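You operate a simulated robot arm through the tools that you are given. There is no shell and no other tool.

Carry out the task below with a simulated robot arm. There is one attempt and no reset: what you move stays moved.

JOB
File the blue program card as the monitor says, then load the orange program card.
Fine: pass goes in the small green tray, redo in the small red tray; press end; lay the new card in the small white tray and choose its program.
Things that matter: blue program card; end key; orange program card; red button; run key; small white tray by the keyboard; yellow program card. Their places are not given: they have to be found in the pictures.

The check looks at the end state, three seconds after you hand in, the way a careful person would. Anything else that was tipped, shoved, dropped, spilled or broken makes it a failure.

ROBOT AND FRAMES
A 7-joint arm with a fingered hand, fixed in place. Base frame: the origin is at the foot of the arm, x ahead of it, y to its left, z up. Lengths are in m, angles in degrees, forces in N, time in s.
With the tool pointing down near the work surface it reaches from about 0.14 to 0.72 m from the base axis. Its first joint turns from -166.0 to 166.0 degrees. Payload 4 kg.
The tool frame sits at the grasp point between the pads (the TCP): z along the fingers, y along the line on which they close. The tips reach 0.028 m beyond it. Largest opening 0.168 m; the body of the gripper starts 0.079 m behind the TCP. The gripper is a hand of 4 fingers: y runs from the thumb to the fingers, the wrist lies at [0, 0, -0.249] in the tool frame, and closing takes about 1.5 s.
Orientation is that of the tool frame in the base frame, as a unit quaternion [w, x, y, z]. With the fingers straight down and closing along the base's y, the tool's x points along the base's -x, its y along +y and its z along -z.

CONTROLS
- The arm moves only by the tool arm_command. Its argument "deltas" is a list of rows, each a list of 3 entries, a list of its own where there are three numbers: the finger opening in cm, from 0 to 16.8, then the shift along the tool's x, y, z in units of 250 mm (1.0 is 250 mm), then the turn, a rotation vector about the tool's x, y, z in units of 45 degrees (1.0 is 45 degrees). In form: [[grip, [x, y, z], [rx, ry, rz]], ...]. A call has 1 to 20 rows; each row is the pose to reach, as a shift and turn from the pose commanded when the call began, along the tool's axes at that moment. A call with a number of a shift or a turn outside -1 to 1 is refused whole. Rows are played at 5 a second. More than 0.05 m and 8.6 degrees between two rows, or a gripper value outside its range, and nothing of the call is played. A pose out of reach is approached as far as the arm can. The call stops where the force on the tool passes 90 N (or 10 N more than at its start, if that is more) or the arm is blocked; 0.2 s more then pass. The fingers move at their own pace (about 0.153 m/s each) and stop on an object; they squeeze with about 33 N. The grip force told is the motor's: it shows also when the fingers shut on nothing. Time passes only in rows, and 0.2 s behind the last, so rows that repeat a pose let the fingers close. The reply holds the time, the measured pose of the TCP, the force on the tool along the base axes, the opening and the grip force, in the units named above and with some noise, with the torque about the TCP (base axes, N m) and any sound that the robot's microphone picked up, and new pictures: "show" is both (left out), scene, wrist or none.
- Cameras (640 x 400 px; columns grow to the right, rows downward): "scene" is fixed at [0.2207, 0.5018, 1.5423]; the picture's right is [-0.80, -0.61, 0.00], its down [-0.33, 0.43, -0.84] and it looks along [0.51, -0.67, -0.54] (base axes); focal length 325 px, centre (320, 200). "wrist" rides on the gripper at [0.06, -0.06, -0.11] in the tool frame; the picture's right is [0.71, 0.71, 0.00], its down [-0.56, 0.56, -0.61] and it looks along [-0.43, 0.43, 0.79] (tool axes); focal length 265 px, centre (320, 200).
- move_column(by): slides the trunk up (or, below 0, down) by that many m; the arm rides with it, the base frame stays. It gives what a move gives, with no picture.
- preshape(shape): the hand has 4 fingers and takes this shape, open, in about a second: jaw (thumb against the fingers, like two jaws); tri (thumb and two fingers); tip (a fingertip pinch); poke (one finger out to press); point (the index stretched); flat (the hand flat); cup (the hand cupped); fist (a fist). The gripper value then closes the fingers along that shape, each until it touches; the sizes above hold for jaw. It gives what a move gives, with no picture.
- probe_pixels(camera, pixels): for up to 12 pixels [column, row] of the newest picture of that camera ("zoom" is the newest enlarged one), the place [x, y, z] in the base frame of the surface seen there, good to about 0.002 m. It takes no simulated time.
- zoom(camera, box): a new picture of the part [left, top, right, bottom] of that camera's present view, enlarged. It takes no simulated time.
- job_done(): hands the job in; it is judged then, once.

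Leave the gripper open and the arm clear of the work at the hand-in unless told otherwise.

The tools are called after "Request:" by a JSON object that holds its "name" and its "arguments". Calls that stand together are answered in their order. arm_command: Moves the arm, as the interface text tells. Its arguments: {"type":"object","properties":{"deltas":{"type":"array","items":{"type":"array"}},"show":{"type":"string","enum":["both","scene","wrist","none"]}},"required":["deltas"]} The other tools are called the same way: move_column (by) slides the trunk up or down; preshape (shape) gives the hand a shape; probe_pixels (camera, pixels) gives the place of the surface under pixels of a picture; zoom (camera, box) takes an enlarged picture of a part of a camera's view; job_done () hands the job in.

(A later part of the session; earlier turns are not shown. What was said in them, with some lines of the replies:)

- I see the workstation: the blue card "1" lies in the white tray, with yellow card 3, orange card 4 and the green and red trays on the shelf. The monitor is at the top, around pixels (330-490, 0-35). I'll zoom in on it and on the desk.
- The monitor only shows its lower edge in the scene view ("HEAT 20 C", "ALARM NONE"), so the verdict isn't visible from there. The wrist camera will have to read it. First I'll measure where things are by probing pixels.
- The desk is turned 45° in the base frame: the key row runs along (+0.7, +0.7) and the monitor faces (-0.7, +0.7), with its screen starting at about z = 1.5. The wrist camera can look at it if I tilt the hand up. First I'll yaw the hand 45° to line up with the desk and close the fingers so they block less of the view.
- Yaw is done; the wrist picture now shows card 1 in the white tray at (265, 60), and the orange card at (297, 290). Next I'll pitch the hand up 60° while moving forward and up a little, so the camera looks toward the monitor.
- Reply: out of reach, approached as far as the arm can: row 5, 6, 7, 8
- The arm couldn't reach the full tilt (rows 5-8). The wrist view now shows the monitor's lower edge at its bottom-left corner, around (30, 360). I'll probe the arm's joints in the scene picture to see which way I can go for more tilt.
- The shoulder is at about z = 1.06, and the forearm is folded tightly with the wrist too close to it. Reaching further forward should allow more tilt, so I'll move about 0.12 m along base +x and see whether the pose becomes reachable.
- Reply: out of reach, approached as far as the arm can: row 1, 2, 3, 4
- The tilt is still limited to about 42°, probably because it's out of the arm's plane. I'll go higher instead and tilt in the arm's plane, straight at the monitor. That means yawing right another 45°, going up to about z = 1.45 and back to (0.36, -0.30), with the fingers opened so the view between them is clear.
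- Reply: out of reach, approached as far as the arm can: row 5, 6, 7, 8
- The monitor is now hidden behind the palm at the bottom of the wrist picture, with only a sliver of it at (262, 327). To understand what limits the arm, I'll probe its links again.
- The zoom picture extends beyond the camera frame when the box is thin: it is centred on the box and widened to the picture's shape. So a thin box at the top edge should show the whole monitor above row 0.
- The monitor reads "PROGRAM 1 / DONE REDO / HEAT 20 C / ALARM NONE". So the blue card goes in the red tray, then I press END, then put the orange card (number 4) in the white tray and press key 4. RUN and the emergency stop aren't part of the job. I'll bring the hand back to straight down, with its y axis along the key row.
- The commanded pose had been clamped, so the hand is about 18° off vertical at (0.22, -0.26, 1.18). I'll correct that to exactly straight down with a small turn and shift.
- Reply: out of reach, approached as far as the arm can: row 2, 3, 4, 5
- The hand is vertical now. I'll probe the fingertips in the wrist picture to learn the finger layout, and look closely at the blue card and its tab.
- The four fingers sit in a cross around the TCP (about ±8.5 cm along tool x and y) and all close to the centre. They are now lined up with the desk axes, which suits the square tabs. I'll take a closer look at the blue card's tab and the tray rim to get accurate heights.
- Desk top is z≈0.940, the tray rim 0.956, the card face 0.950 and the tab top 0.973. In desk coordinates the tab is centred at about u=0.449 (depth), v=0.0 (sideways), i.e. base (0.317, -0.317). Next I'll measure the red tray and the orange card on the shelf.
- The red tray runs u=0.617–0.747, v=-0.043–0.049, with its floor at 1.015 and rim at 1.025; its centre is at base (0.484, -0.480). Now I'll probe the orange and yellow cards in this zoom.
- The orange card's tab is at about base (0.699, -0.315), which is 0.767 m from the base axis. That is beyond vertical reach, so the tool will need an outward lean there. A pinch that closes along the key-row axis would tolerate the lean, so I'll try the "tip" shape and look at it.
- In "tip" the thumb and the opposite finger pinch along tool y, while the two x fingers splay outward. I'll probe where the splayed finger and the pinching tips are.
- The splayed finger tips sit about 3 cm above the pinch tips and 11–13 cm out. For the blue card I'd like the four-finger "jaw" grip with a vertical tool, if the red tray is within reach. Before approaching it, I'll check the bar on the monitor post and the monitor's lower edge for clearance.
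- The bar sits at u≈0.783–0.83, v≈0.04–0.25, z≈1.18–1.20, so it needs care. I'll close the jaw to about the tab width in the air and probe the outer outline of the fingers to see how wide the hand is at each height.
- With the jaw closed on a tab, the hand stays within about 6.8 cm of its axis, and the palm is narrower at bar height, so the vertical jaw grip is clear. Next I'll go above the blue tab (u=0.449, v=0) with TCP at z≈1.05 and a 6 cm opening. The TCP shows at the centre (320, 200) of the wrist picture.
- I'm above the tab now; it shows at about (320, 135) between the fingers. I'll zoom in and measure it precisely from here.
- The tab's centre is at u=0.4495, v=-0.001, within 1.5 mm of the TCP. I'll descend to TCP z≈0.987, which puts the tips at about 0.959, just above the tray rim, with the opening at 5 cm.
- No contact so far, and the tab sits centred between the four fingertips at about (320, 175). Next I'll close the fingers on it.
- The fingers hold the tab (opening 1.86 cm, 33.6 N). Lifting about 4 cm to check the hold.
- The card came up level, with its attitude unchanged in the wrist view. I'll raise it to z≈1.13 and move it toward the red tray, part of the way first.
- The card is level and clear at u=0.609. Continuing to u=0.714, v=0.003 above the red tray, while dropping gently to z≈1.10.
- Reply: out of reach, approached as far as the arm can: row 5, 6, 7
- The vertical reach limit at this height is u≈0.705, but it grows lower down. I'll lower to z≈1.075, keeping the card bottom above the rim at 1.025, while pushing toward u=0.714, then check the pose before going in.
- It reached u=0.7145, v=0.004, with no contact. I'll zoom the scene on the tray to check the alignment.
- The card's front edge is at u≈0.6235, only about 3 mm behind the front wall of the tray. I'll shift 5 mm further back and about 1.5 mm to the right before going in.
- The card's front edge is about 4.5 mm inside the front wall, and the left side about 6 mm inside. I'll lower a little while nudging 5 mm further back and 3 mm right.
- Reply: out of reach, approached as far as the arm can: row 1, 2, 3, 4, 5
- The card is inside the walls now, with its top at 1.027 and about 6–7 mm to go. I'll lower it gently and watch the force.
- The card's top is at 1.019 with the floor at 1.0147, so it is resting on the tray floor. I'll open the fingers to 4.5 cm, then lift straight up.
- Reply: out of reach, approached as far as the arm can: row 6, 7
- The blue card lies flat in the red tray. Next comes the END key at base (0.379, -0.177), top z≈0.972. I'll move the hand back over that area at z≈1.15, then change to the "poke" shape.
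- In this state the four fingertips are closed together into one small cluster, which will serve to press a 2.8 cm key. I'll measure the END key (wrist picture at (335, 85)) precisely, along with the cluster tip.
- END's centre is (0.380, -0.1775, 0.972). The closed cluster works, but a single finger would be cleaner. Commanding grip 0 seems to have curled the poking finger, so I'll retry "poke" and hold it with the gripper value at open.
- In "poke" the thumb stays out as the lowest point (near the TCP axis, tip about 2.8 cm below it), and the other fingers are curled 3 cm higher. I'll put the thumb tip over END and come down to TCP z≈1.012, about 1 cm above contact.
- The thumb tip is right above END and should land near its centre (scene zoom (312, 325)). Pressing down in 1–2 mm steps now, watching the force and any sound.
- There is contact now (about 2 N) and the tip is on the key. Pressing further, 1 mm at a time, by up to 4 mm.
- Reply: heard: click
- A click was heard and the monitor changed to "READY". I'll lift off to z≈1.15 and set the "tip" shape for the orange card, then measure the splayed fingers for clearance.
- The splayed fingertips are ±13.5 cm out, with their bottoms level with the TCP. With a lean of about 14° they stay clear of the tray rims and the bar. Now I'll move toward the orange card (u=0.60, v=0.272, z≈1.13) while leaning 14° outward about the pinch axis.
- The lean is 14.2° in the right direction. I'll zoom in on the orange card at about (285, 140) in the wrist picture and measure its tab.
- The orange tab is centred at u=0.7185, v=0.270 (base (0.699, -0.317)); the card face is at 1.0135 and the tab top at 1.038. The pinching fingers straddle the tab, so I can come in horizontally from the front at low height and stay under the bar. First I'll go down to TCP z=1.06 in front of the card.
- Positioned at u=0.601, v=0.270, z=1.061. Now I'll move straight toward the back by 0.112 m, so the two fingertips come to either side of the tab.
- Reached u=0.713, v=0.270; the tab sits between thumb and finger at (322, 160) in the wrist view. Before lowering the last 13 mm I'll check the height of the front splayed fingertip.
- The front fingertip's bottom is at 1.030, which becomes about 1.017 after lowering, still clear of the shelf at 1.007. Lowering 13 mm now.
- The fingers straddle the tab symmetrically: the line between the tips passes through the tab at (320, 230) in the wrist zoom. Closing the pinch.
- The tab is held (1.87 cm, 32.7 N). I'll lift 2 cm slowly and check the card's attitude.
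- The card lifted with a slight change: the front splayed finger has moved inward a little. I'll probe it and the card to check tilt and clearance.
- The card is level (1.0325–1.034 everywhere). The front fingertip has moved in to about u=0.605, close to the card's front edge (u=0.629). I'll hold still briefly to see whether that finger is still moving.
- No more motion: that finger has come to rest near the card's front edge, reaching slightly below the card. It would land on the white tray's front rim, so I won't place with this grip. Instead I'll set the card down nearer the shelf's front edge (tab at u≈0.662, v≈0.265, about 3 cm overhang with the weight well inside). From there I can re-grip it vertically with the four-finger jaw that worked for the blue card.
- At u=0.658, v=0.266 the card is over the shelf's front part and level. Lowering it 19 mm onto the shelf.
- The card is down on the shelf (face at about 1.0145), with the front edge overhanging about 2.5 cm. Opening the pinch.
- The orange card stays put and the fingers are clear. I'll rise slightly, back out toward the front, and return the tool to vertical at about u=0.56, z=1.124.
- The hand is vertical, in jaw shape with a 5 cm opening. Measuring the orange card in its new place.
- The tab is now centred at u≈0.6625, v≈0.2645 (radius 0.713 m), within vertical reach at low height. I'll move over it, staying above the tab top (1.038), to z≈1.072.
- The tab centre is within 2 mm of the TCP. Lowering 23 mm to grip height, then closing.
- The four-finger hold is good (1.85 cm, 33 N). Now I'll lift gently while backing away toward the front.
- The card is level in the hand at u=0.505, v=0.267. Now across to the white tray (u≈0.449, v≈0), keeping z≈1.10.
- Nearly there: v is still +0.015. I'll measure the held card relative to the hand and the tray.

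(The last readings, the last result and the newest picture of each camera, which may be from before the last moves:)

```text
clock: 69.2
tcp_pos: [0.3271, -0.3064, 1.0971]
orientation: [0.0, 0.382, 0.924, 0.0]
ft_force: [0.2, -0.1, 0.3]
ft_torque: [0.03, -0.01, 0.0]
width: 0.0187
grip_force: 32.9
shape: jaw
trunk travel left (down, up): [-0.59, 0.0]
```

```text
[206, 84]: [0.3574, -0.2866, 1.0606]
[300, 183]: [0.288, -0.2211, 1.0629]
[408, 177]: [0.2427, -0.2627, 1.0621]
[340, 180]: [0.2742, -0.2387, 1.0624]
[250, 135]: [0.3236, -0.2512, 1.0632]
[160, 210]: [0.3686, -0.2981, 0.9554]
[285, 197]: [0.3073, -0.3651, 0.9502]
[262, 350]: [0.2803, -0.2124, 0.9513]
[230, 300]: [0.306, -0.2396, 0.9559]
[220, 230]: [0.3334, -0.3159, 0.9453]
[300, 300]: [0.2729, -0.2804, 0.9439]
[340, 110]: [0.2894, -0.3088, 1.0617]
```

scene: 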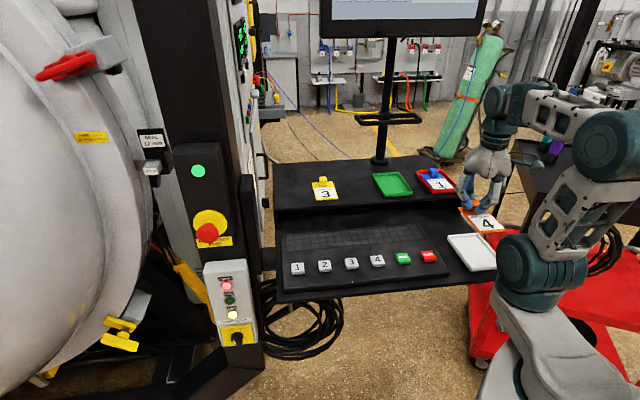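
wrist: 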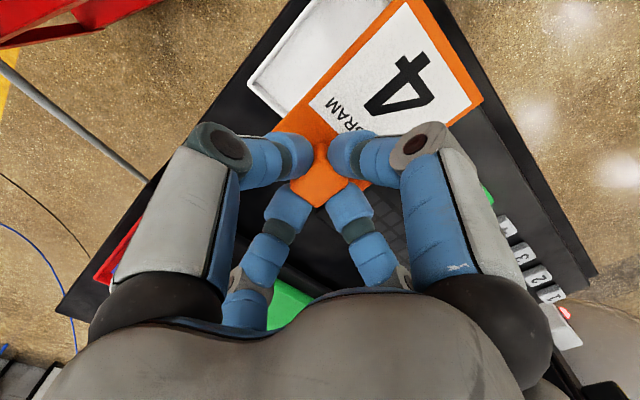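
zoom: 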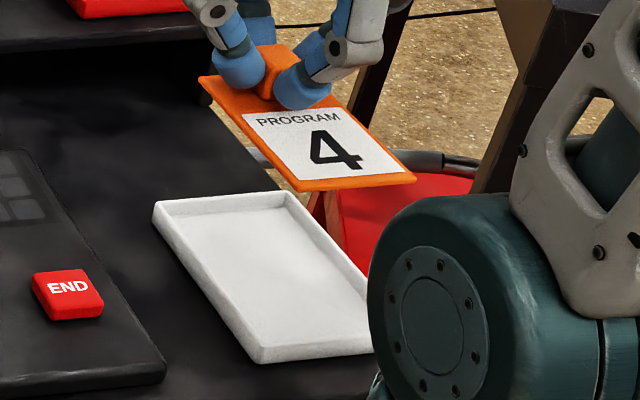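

The card sits as expected relative to the hand (its centre is 3.7 cm in front of the TCP). I'll shift to u=0.450, v=-0.001 and lower to z≈1.005, with the card bottom just above the tray rim.

Request:
{"name": "arm_command", "arguments": {"deltas": [[0.5, [-0.008, -0.03, 0.0], [0, 0, 0]], [0.5, [-0.008, -0.0624, 0.06], [0, 0, 0]], [0.5, [-0.008, -0.0624, 0.16], [0, 0, 0]], [0.5, [-0.008, -0.0624, 0.26], [0, 0, 0]], [0.5, [-0.008, -0.0624, 0.33], [0, 0, 0]], [0.5, [-0.008, -0.0624, 0.368], [0, 0, 0]], [0.5, [-0.008, -0.0624, 0.368], [0, 0, 0]]]}}

Request:
{"name": "zoom", "arguments": {"camera": "scene", "box": [440, 200, 520, 280]}}

Request:
{"name": "zoom", "arguments": {"camera": "wrist", "box": [220, 0, 540, 200]}}

```text
clock: 70.8
tcp_pos: [0.3189, -0.3197, 1.0071]
orientation: [0.001, 0.381, 0.924, 0.0]
ft_force: [-0.2, -0.6, 0.2]
ft_torque: [-0.02, 0.02, 0.0]
width: 0.0187
grip_force: 32.9
shape: jaw
trunk travel left (down, up): [-0.59, 0.0]
```

scene: 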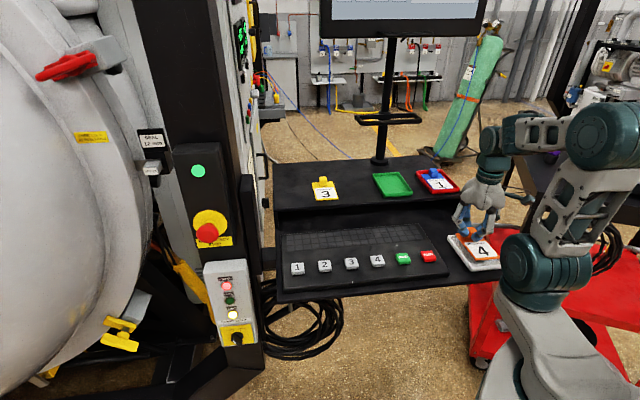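
wrist: 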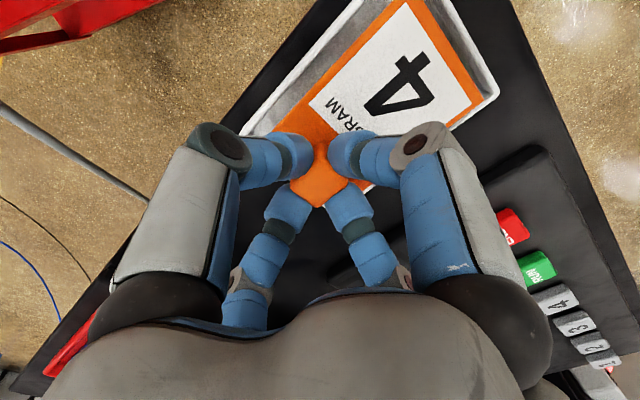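

```text
5.00 times, centred on (480, 240) of scene
```

zoom: 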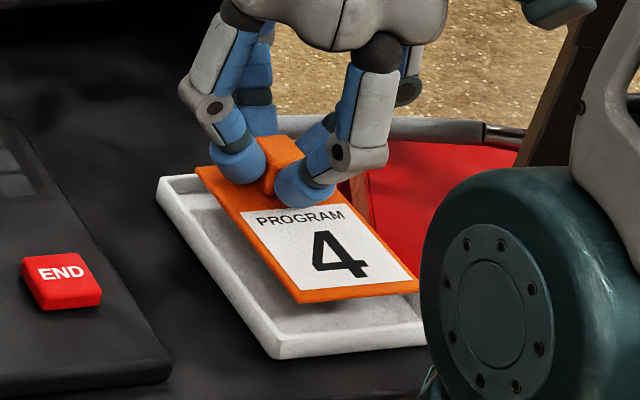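

```text
2.00 times, centred on (380, 100) of wrist
```

zoom: 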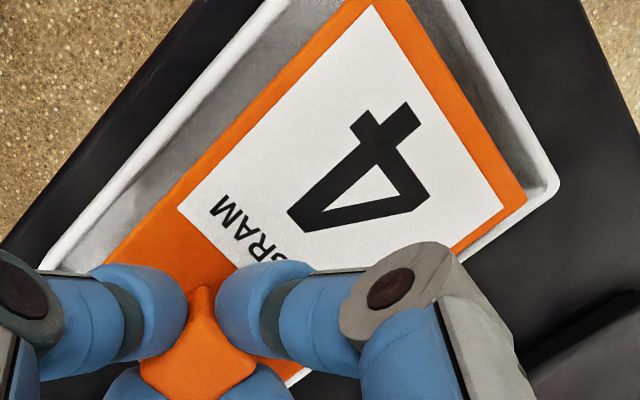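

Request:
{"name": "probe_pixels", "arguments": {"camera": "zoom", "pixels": [[520, 196], [553, 188], [460, 247], [395, 8], [280, 80], [200, 165], [130, 245], [60, 255], [490, 235], [250, 30], [470, 20], [540, 150]]}}

Request:
{"name": "zoom", "arguments": {"camera": "wrist", "box": [300, 0, 520, 4]}}

```text
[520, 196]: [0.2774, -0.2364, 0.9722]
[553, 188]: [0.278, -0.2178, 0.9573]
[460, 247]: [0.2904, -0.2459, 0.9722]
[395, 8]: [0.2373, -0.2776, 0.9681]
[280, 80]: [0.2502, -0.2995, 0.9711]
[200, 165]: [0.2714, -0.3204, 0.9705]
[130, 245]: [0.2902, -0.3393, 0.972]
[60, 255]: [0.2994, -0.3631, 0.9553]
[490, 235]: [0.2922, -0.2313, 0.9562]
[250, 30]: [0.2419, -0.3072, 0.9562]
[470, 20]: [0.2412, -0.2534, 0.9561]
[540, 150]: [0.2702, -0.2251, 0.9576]
```

```text
2.91 times, centred on (410, 2) of wrist
```

zoom: 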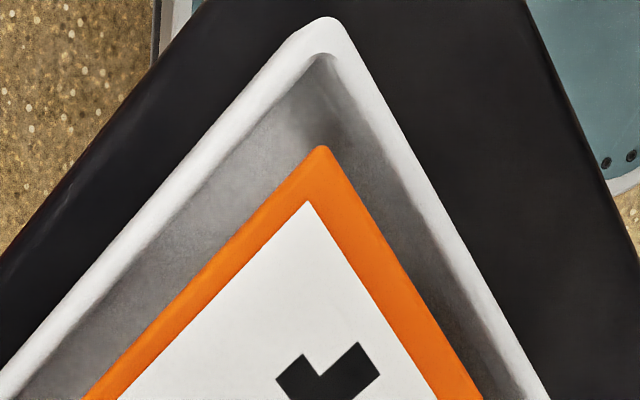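

The card is centred over the tray: its sides are at v=-0.0355 to +0.032 between rims at -0.046 and +0.043, and its front at u=0.362 behind the rim at 0.350. Lowering 18 mm onto the tray floor.

Request:
{"name": "arm_command", "arguments": {"deltas": [[0.5, [0.004, 0, 0.02], [0, 0, 0]], [0.5, [0.004, 0, 0.04], [0, 0, 0]], [0.5, [0.004, 0, 0.06], [0, 0, 0]], [0.5, [0.004, 0, 0.07], [0, 0, 0]], [0.5, [0.004, 0, 0.075], [0, 0, 0]], [0.5, [0.004, 0, 0.075], [0, 0, 0]]]}}

Request:
{"name": "zoom", "arguments": {"camera": "scene", "box": [440, 200, 520, 280]}}

Request:
{"name": "probe_pixels", "arguments": {"camera": "zoom", "pixels": [[300, 300], [380, 300], [240, 230], [400, 290], [290, 320], [280, 240]]}}

```text
clock: 72.2
tcp_pos: [0.3186, -0.3191, 0.9881]
orientation: [0.001, 0.382, 0.924, 0.0]
ft_force: [-0.7, -0.5, -1.0]
ft_torque: [0.0, -0.05, -0.01]
width: 0.0186
grip_force: 33.3
shape: jaw
trunk travel left (down, up): [-0.59, 0.0]
```

scene: 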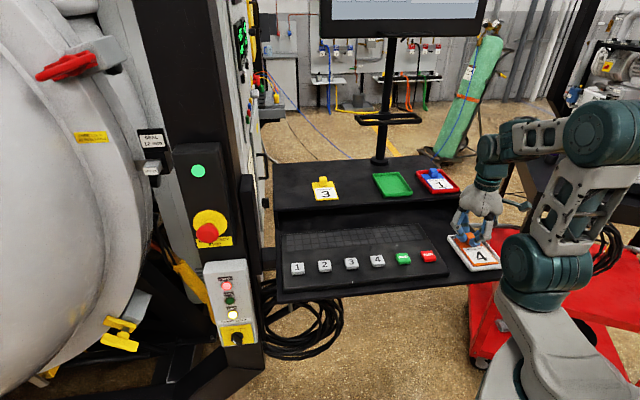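
wrist: 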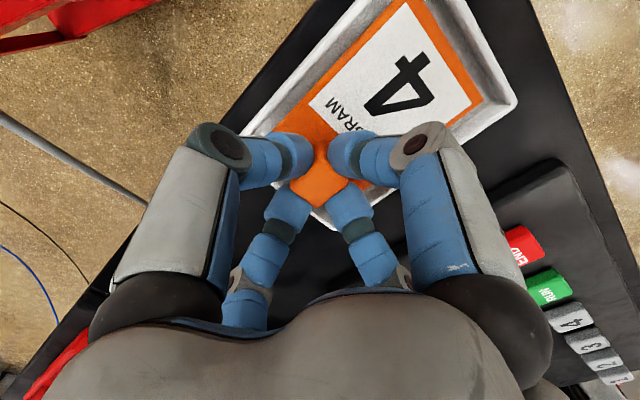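

```text
5.00 times, centred on (480, 240) of scene
```

zoom: 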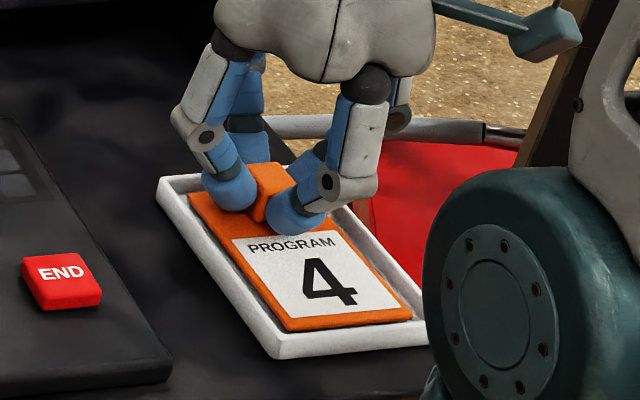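

```text
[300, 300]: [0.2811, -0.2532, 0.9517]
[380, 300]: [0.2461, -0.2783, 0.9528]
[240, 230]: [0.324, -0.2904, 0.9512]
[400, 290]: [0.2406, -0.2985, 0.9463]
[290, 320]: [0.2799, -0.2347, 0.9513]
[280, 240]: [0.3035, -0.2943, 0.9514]
```

The card's face is at 0.9515, about 1 mm from resting. I'll lower another millimetre, open the fingers and lift straight up.

Request:
{"name": "arm_command", "arguments": {"deltas": [[0.5, [0, 0, 0.003], [0, 0, 0]], [0.5, [0, 0, 0.003], [0, 0, 0]], [3, [0, 0, 0.003], [0, 0, 0]], [5, [0, 0, 0.003], [0, 0, 0]], [5, [0, 0, 0.003], [0, 0, 0]], [5, [0, 0, -0.02], [0, 0, 0]], [5, [0, 0, -0.08], [0, 0, 0]], [5, [0, 0, -0.2], [0, 0, 0]], [5, [0, 0, -0.35], [0, 0, 0]], [5, [0, 0, -0.5], [0, 0, 0]], [5, [0, 0, -0.6], [0, 0, 0]]]}}

Request:
{"name": "zoom", "arguments": {"camera": "scene", "box": [440, 200, 520, 280]}}

Request:
{"name": "zoom", "arguments": {"camera": "scene", "box": [200, 0, 600, 2]}}

```text
clock: 74.6
tcp_pos: [0.3184, -0.3184, 1.1392]
orientation: [0.002, 0.382, 0.924, 0.0]
ft_force: [0.0, 0.3, -0.2]
ft_torque: [-0.01, 0.0, -0.01]
width: 0.05
grip_force: 0.1
shape: jaw
trunk travel left (down, up): [-0.59, 0.0]
```

scene: 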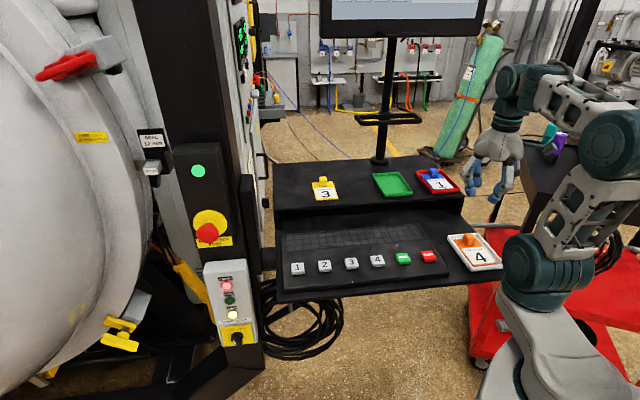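
wrist: 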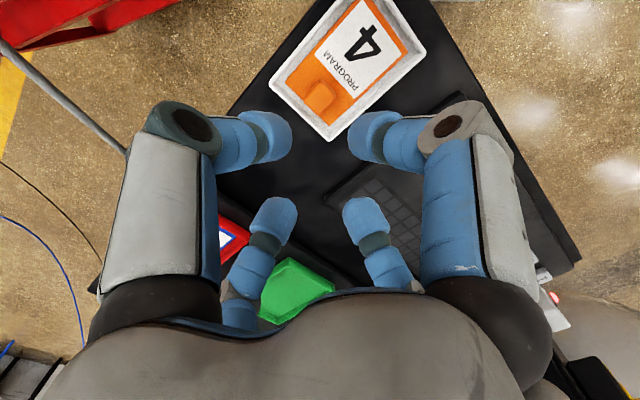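

```text
5.00 times, centred on (480, 240) of scene
```

zoom: 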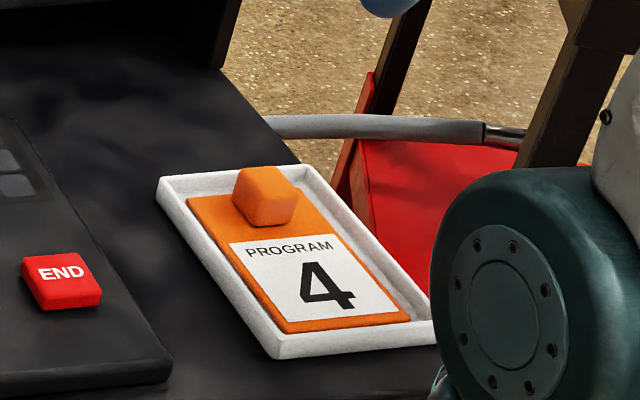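

```text
1.60 times, centred on (400, 1) of scene
```

zoom: 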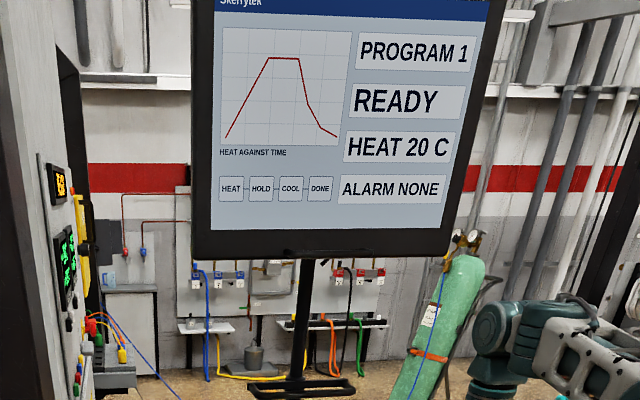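

The orange card lies flat in the white tray, and the monitor still says PROGRAM 1 / READY. Next I choose program 4: switch to "poke" and move over key 4, between key 3 and RUN.

Request:
{"name": "preshape", "arguments": {"shape": "poke"}}

Request:
{"name": "arm_command", "arguments": {"deltas": [[16.8, [0.03, 0.12, 0], [0, 0, 0]], [16.8, [0.06, 0.26, 0], [0, 0, 0]], [16.8, [0.1, 0.4, 0.02], [0, 0, 0]], [16.8, [0.13, 0.54, 0.05], [0, 0, 0]], [16.8, [0.16, 0.68, 0.08], [0, 0, 0]], [16.8, [0.19, 0.82, 0.11], [0, 0, 0]], [16.8, [0.213, 0.96, 0.14], [0, 0, 0]], [16.8, [0.213, 0.96, 0.14], [0, 0, 0]]]}}

Request:
{"name": "zoom", "arguments": {"camera": "scene", "box": [330, 190, 450, 280]}}

```text
clock: 75.5
tcp_pos: [0.3176, -0.3186, 1.1377]
orientation: [0.001, 0.382, 0.924, 0.0]
ft_force: [-0.2, 1.1, 0.0]
ft_torque: [-0.01, -0.01, -0.01]
width: 0.0
grip_force: 0.1
shape: poke
trunk travel left (down, up): [-0.59, 0.0]
```

```text
clock: 77.3
tcp_pos: [0.4497, -0.1111, 1.102]
orientation: [0.001, 0.382, 0.924, -0.001]
ft_force: [-0.2, -0.2, -0.3]
ft_torque: [-0.02, 0.03, 0.0]
width: 0.0
grip_force: 0.1
shape: poke
trunk travel left (down, up): [-0.59, 0.0]
```

scene: 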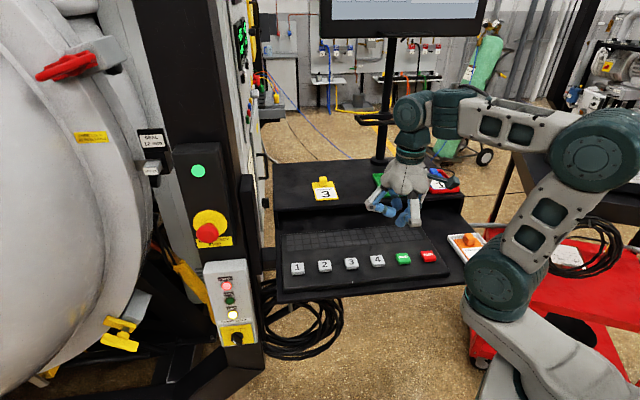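
wrist: 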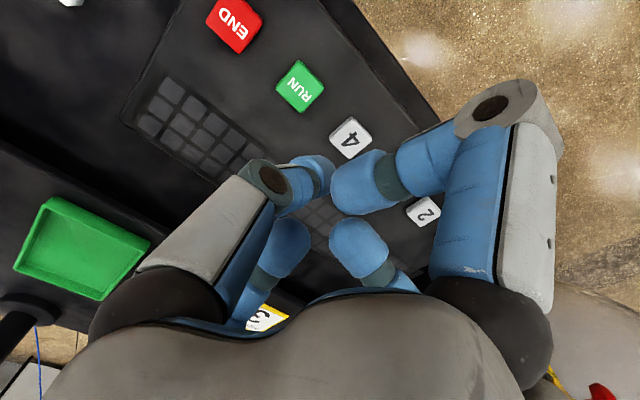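

```text
4.44 times, centred on (390, 235) of scene
```

zoom: 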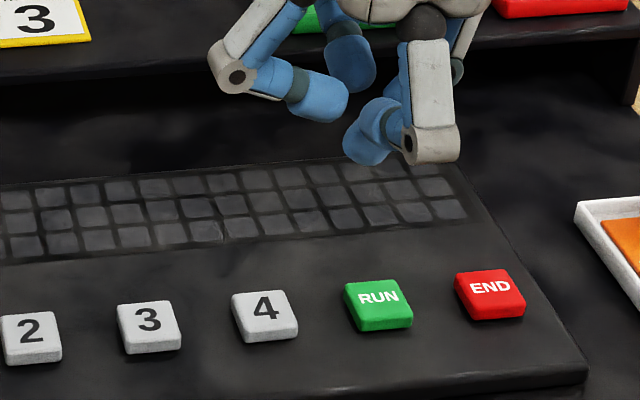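

Request:
{"name": "probe_pixels", "arguments": {"camera": "zoom", "pixels": [[264, 309], [238, 297], [281, 294], [292, 322], [247, 327], [376, 300], [148, 320]]}}

Request:
{"name": "probe_pixels", "arguments": {"camera": "wrist", "pixels": [[350, 138], [298, 88], [343, 125], [362, 150], [424, 212]]}}

```text
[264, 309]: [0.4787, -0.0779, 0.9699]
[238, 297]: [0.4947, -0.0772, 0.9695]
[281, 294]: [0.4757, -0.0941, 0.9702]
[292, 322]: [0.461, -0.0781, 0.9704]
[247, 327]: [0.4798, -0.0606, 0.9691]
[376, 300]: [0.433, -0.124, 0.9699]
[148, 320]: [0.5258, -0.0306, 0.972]
```

```text
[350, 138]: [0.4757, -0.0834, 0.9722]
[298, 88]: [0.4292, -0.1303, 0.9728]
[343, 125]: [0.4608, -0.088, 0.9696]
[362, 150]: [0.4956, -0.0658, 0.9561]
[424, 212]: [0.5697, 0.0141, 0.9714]
```

Request:
{"name": "zoom", "arguments": {"camera": "wrist", "box": [310, 100, 390, 170]}}

```text
5.71 times, centred on (350, 135) of wrist
```

zoom: 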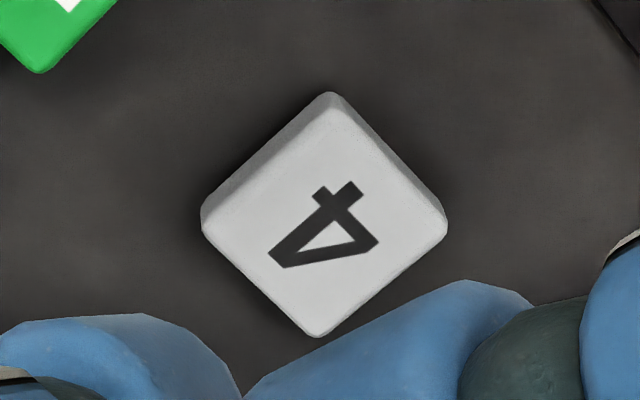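

Request:
{"name": "probe_pixels", "arguments": {"camera": "zoom", "pixels": [[325, 225], [328, 120], [435, 228], [318, 325], [212, 232], [328, 100], [445, 232], [320, 333], [204, 232]]}}

```text
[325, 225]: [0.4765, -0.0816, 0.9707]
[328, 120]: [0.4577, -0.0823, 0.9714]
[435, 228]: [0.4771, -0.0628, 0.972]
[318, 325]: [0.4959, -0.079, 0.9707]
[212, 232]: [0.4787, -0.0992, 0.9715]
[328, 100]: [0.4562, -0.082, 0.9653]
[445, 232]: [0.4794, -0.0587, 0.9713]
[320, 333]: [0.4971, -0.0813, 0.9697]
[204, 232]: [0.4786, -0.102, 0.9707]
```

Key 4's centre is at u=0.3945, v=0.280 (base (0.477, -0.0805)), top 0.971. Using the same thumb offset as for END, I'll position over it and come down to z≈1.012.

Request:
{"name": "arm_command", "arguments": {"deltas": [[16.8, [-0.002, 0.08, 0.0], [0, 0, 0]], [16.8, [-0.004, 0.16, 0.05], [0, 0, 0]], [16.8, [-0.004, 0.192, 0.13], [0, 0, 0]], [16.8, [-0.004, 0.192, 0.22], [0, 0, 0]], [16.8, [-0.004, 0.192, 0.3], [0, 0, 0]], [16.8, [-0.004, 0.192, 0.36], [0, 0, 0]], [16.8, [-0.004, 0.192, 0.36], [0, 0, 0]]]}}

Request:
{"name": "zoom", "arguments": {"camera": "scene", "box": [330, 210, 430, 280]}}

Request:
{"name": "zoom", "arguments": {"camera": "wrist", "box": [230, 90, 430, 230]}}

```text
clock: 78.9
tcp_pos: [0.4848, -0.0782, 1.0132]
orientation: [0.002, 0.382, 0.924, 0.0]
ft_force: [0.8, 0.7, 0.0]
ft_torque: [0.02, -0.01, -0.02]
width: 0.0003
grip_force: 0.1
shape: poke
trunk travel left (down, up): [-0.59, 0.0]
```

scene: 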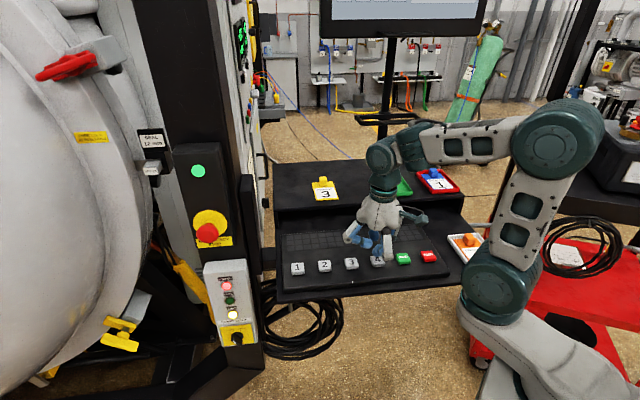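
wrist: 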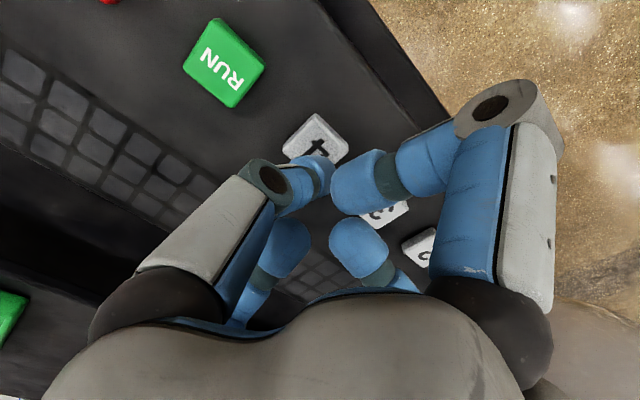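

```text
5.71 times, centred on (380, 245) of scene
```

zoom: 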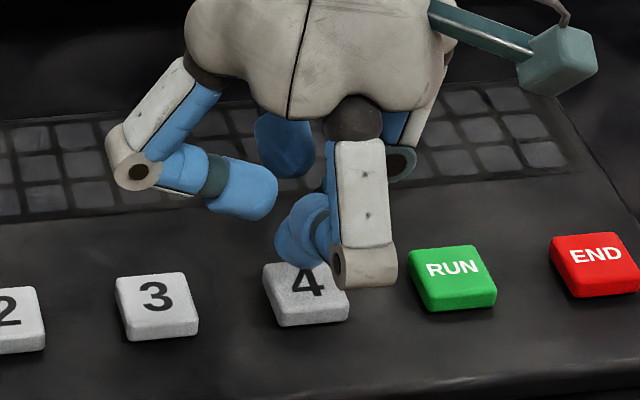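

```text
2.86 times, centred on (330, 160) of wrist
```

zoom: 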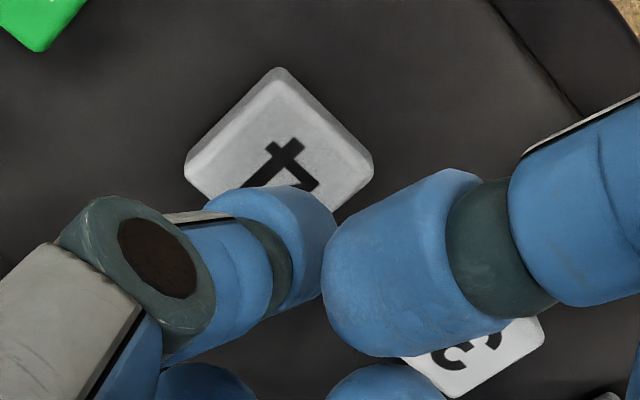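

The alignment is the same as it was over END. Pressing down in small steps.

Request:
{"name": "arm_command", "arguments": {"deltas": [[16.8, [0, 0, 0.016], [0, 0, 0]], [16.8, [0, 0, 0.032], [0, 0, 0]], [16.8, [0, 0, 0.044], [0, 0, 0]], [16.8, [0, 0, 0.052], [0, 0, 0]], [16.8, [0, 0, 0.06], [0, 0, 0]], [16.8, [0, 0, 0.064], [0, 0, 0]], [16.8, [0, 0, 0.068], [0, 0, 0]]], "show": "scene"}}

Request:
{"name": "zoom", "arguments": {"camera": "scene", "box": [200, 0, 600, 2]}}

```text
clock: 80.5
tcp_pos: [0.4842, -0.0768, 0.9965]
orientation: [0.0, 0.382, 0.924, 0.001]
ft_force: [-0.3, -1.3, 3.3]
ft_torque: [0.05, -0.02, -0.02]
width: 0.0
grip_force: 0.0
shape: poke
trunk travel left (down, up): [-0.59, 0.0]
heard: click
```

scene: 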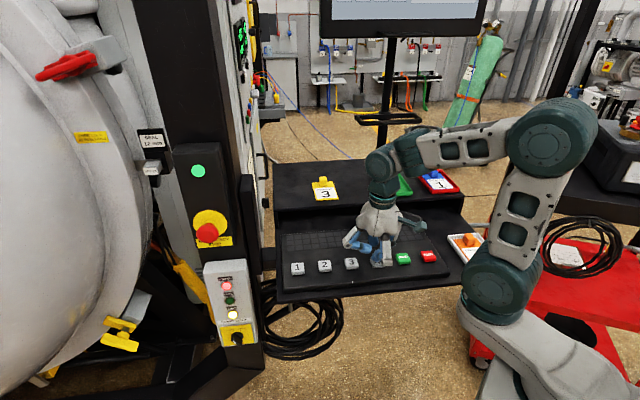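

```text
1.60 times, centred on (400, 1) of scene
```

zoom: 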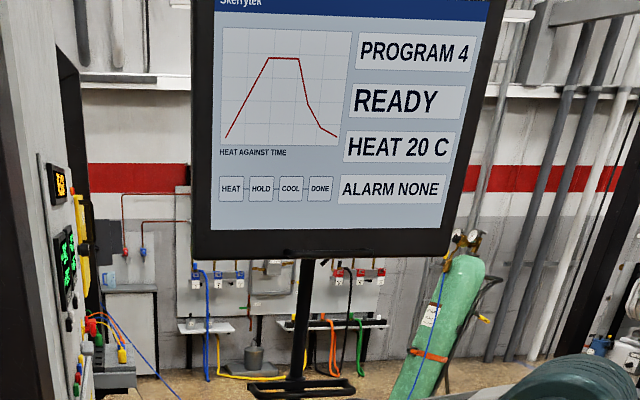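

Click heard, and the monitor now shows "PROGRAM 4 / READY". I'll lift off, back away from the desk, and open the hand.

Request:
{"name": "arm_command", "arguments": {"deltas": [[16.8, [0, 0, -0.03], [0, 0, 0]], [16.8, [0, 0, -0.12], [0, 0, 0]], [16.8, [0, 0, -0.28], [0, 0, 0]], [16.8, [0, 0, -0.44], [0, 0, 0]], [16.8, [0, 0, -0.6], [0, 0, 0]], [16.8, [0.08, -0.1, -0.72], [0, 0, 0]], [16.8, [0.16, -0.22, -0.8], [0, 0, 0]], [16.8, [0.24, -0.36, -0.8], [0, 0, 0]], [16.8, [0.32, -0.5, -0.8], [0, 0, 0]], [16.8, [0.32, -0.5, -0.8], [0, 0, 0]]], "show": "scene"}}

Request:
{"name": "preshape", "arguments": {"shape": "jaw"}}

Request:
{"name": "arm_command", "arguments": {"deltas": [[16.8, [0, 0, 0], [0, 0, 0]], [16.8, [0, 0, 0], [0, 0, 0]]]}}

Request:
{"name": "zoom", "arguments": {"camera": "scene", "box": [270, 150, 510, 300]}}

Request:
{"name": "zoom", "arguments": {"camera": "scene", "box": [200, 0, 600, 2]}}

```text
clock: 82.7
tcp_pos: [0.3394, -0.1083, 1.1964]
orientation: [0.001, 0.382, 0.924, 0.0]
ft_force: [0.5, 0.0, 0.4]
ft_torque: [0.0, 0.0, -0.01]
width: 0.0001
grip_force: 0.1
shape: poke
trunk travel left (down, up): [-0.59, 0.0]
```

scene: 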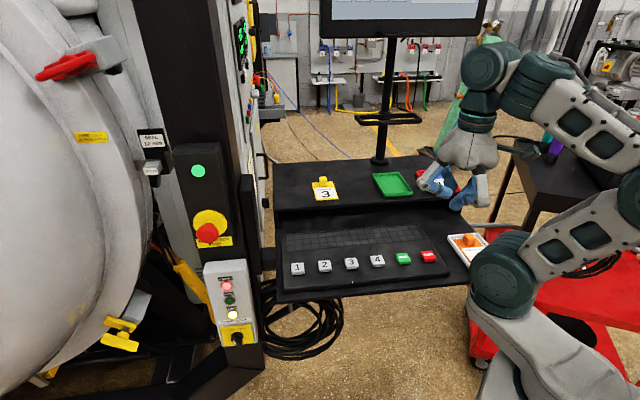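

```text
clock: 83.6
tcp_pos: [0.3394, -0.11, 1.1963]
orientation: [0.001, 0.382, 0.924, 0.0]
ft_force: [-0.1, 1.0, -0.2]
ft_torque: [0.01, 0.02, -0.03]
width: 0.168
grip_force: 0.0
shape: jaw
trunk travel left (down, up): [-0.59, 0.0]
```

```text
clock: 84.2
tcp_pos: [0.34, -0.1085, 1.1977]
orientation: [0.0, 0.381, 0.924, 0.0]
ft_force: [0.0, 0.3, -0.5]
ft_torque: [0.04, 0.0, -0.04]
width: 0.1677
grip_force: 0.1
shape: jaw
trunk travel left (down, up): [-0.59, 0.0]
```

scene: 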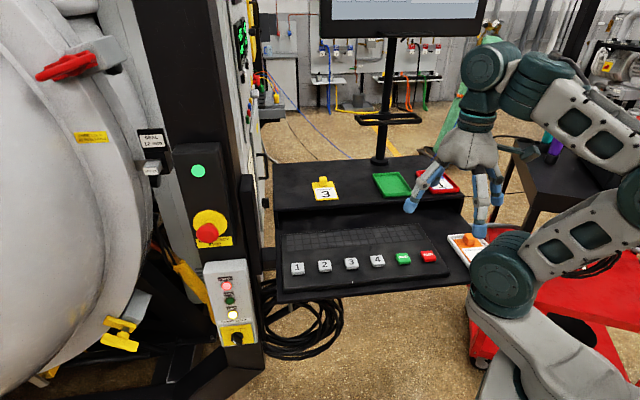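
wrist: 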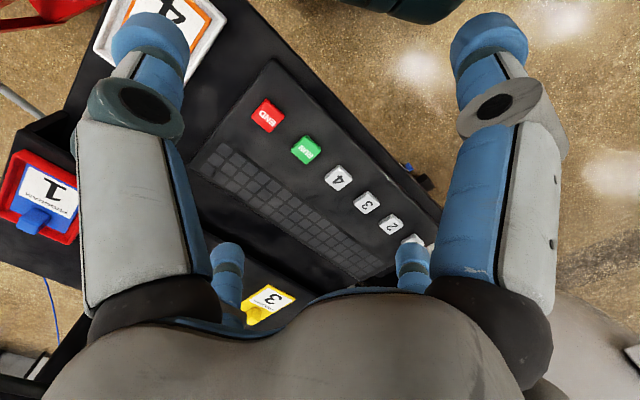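

```text
2.67 times, centred on (390, 225) of scene
```

zoom: 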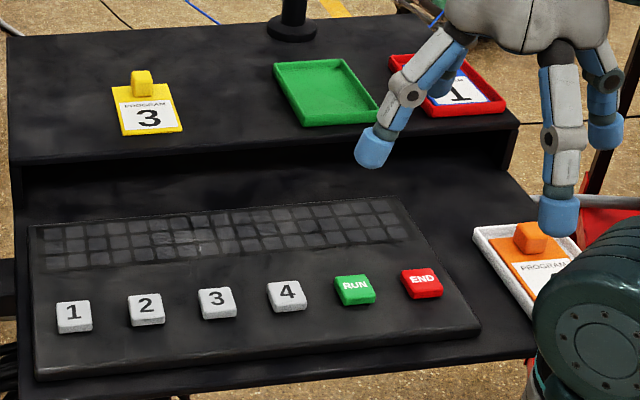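

```text
1.60 times, centred on (400, 1) of scene
```

zoom: 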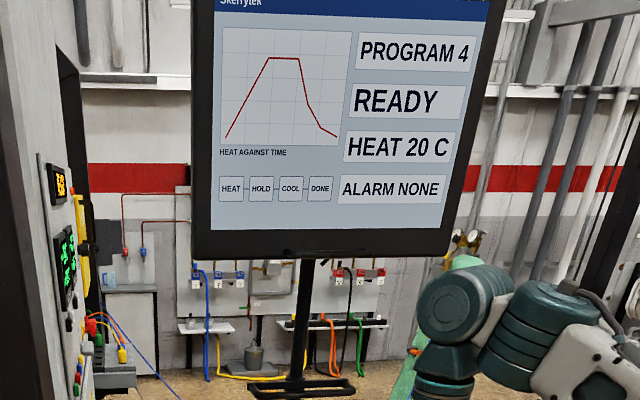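

Everything checks out: the blue card is in the red tray, the orange card is in the white tray, the yellow card and green tray are untouched, and the monitor reads PROGRAM 4 / READY. The hand is open and well above the desk, so I'm handing in.

Request:
{"name": "job_done", "arguments": {}}

```text
The job is handed in.
```

The job is handed in, and the monitor read "PROGRAM 4 / READY" at hand-in.

- **Blue card:** the monitor said "DONE REDO", so I laid it in the small red tray.
- **End key:** I pressed it once. It clicked and the monitor changed to "READY".
- **Orange card:** it lies in the small white tray. I chose its program by pressing key 4, and the monitor changed to "PROGRAM 4".
- **Not touched:** the run key, the red button and the yellow card. RUN was not part of the instructions, so I left it alone.

The orange card was out of straight-down reach on the shelf. I moved it about 5 cm toward the shelf's front edge first, then gripped it again and carried it to the white tray. The hand is open and clear of the desk.
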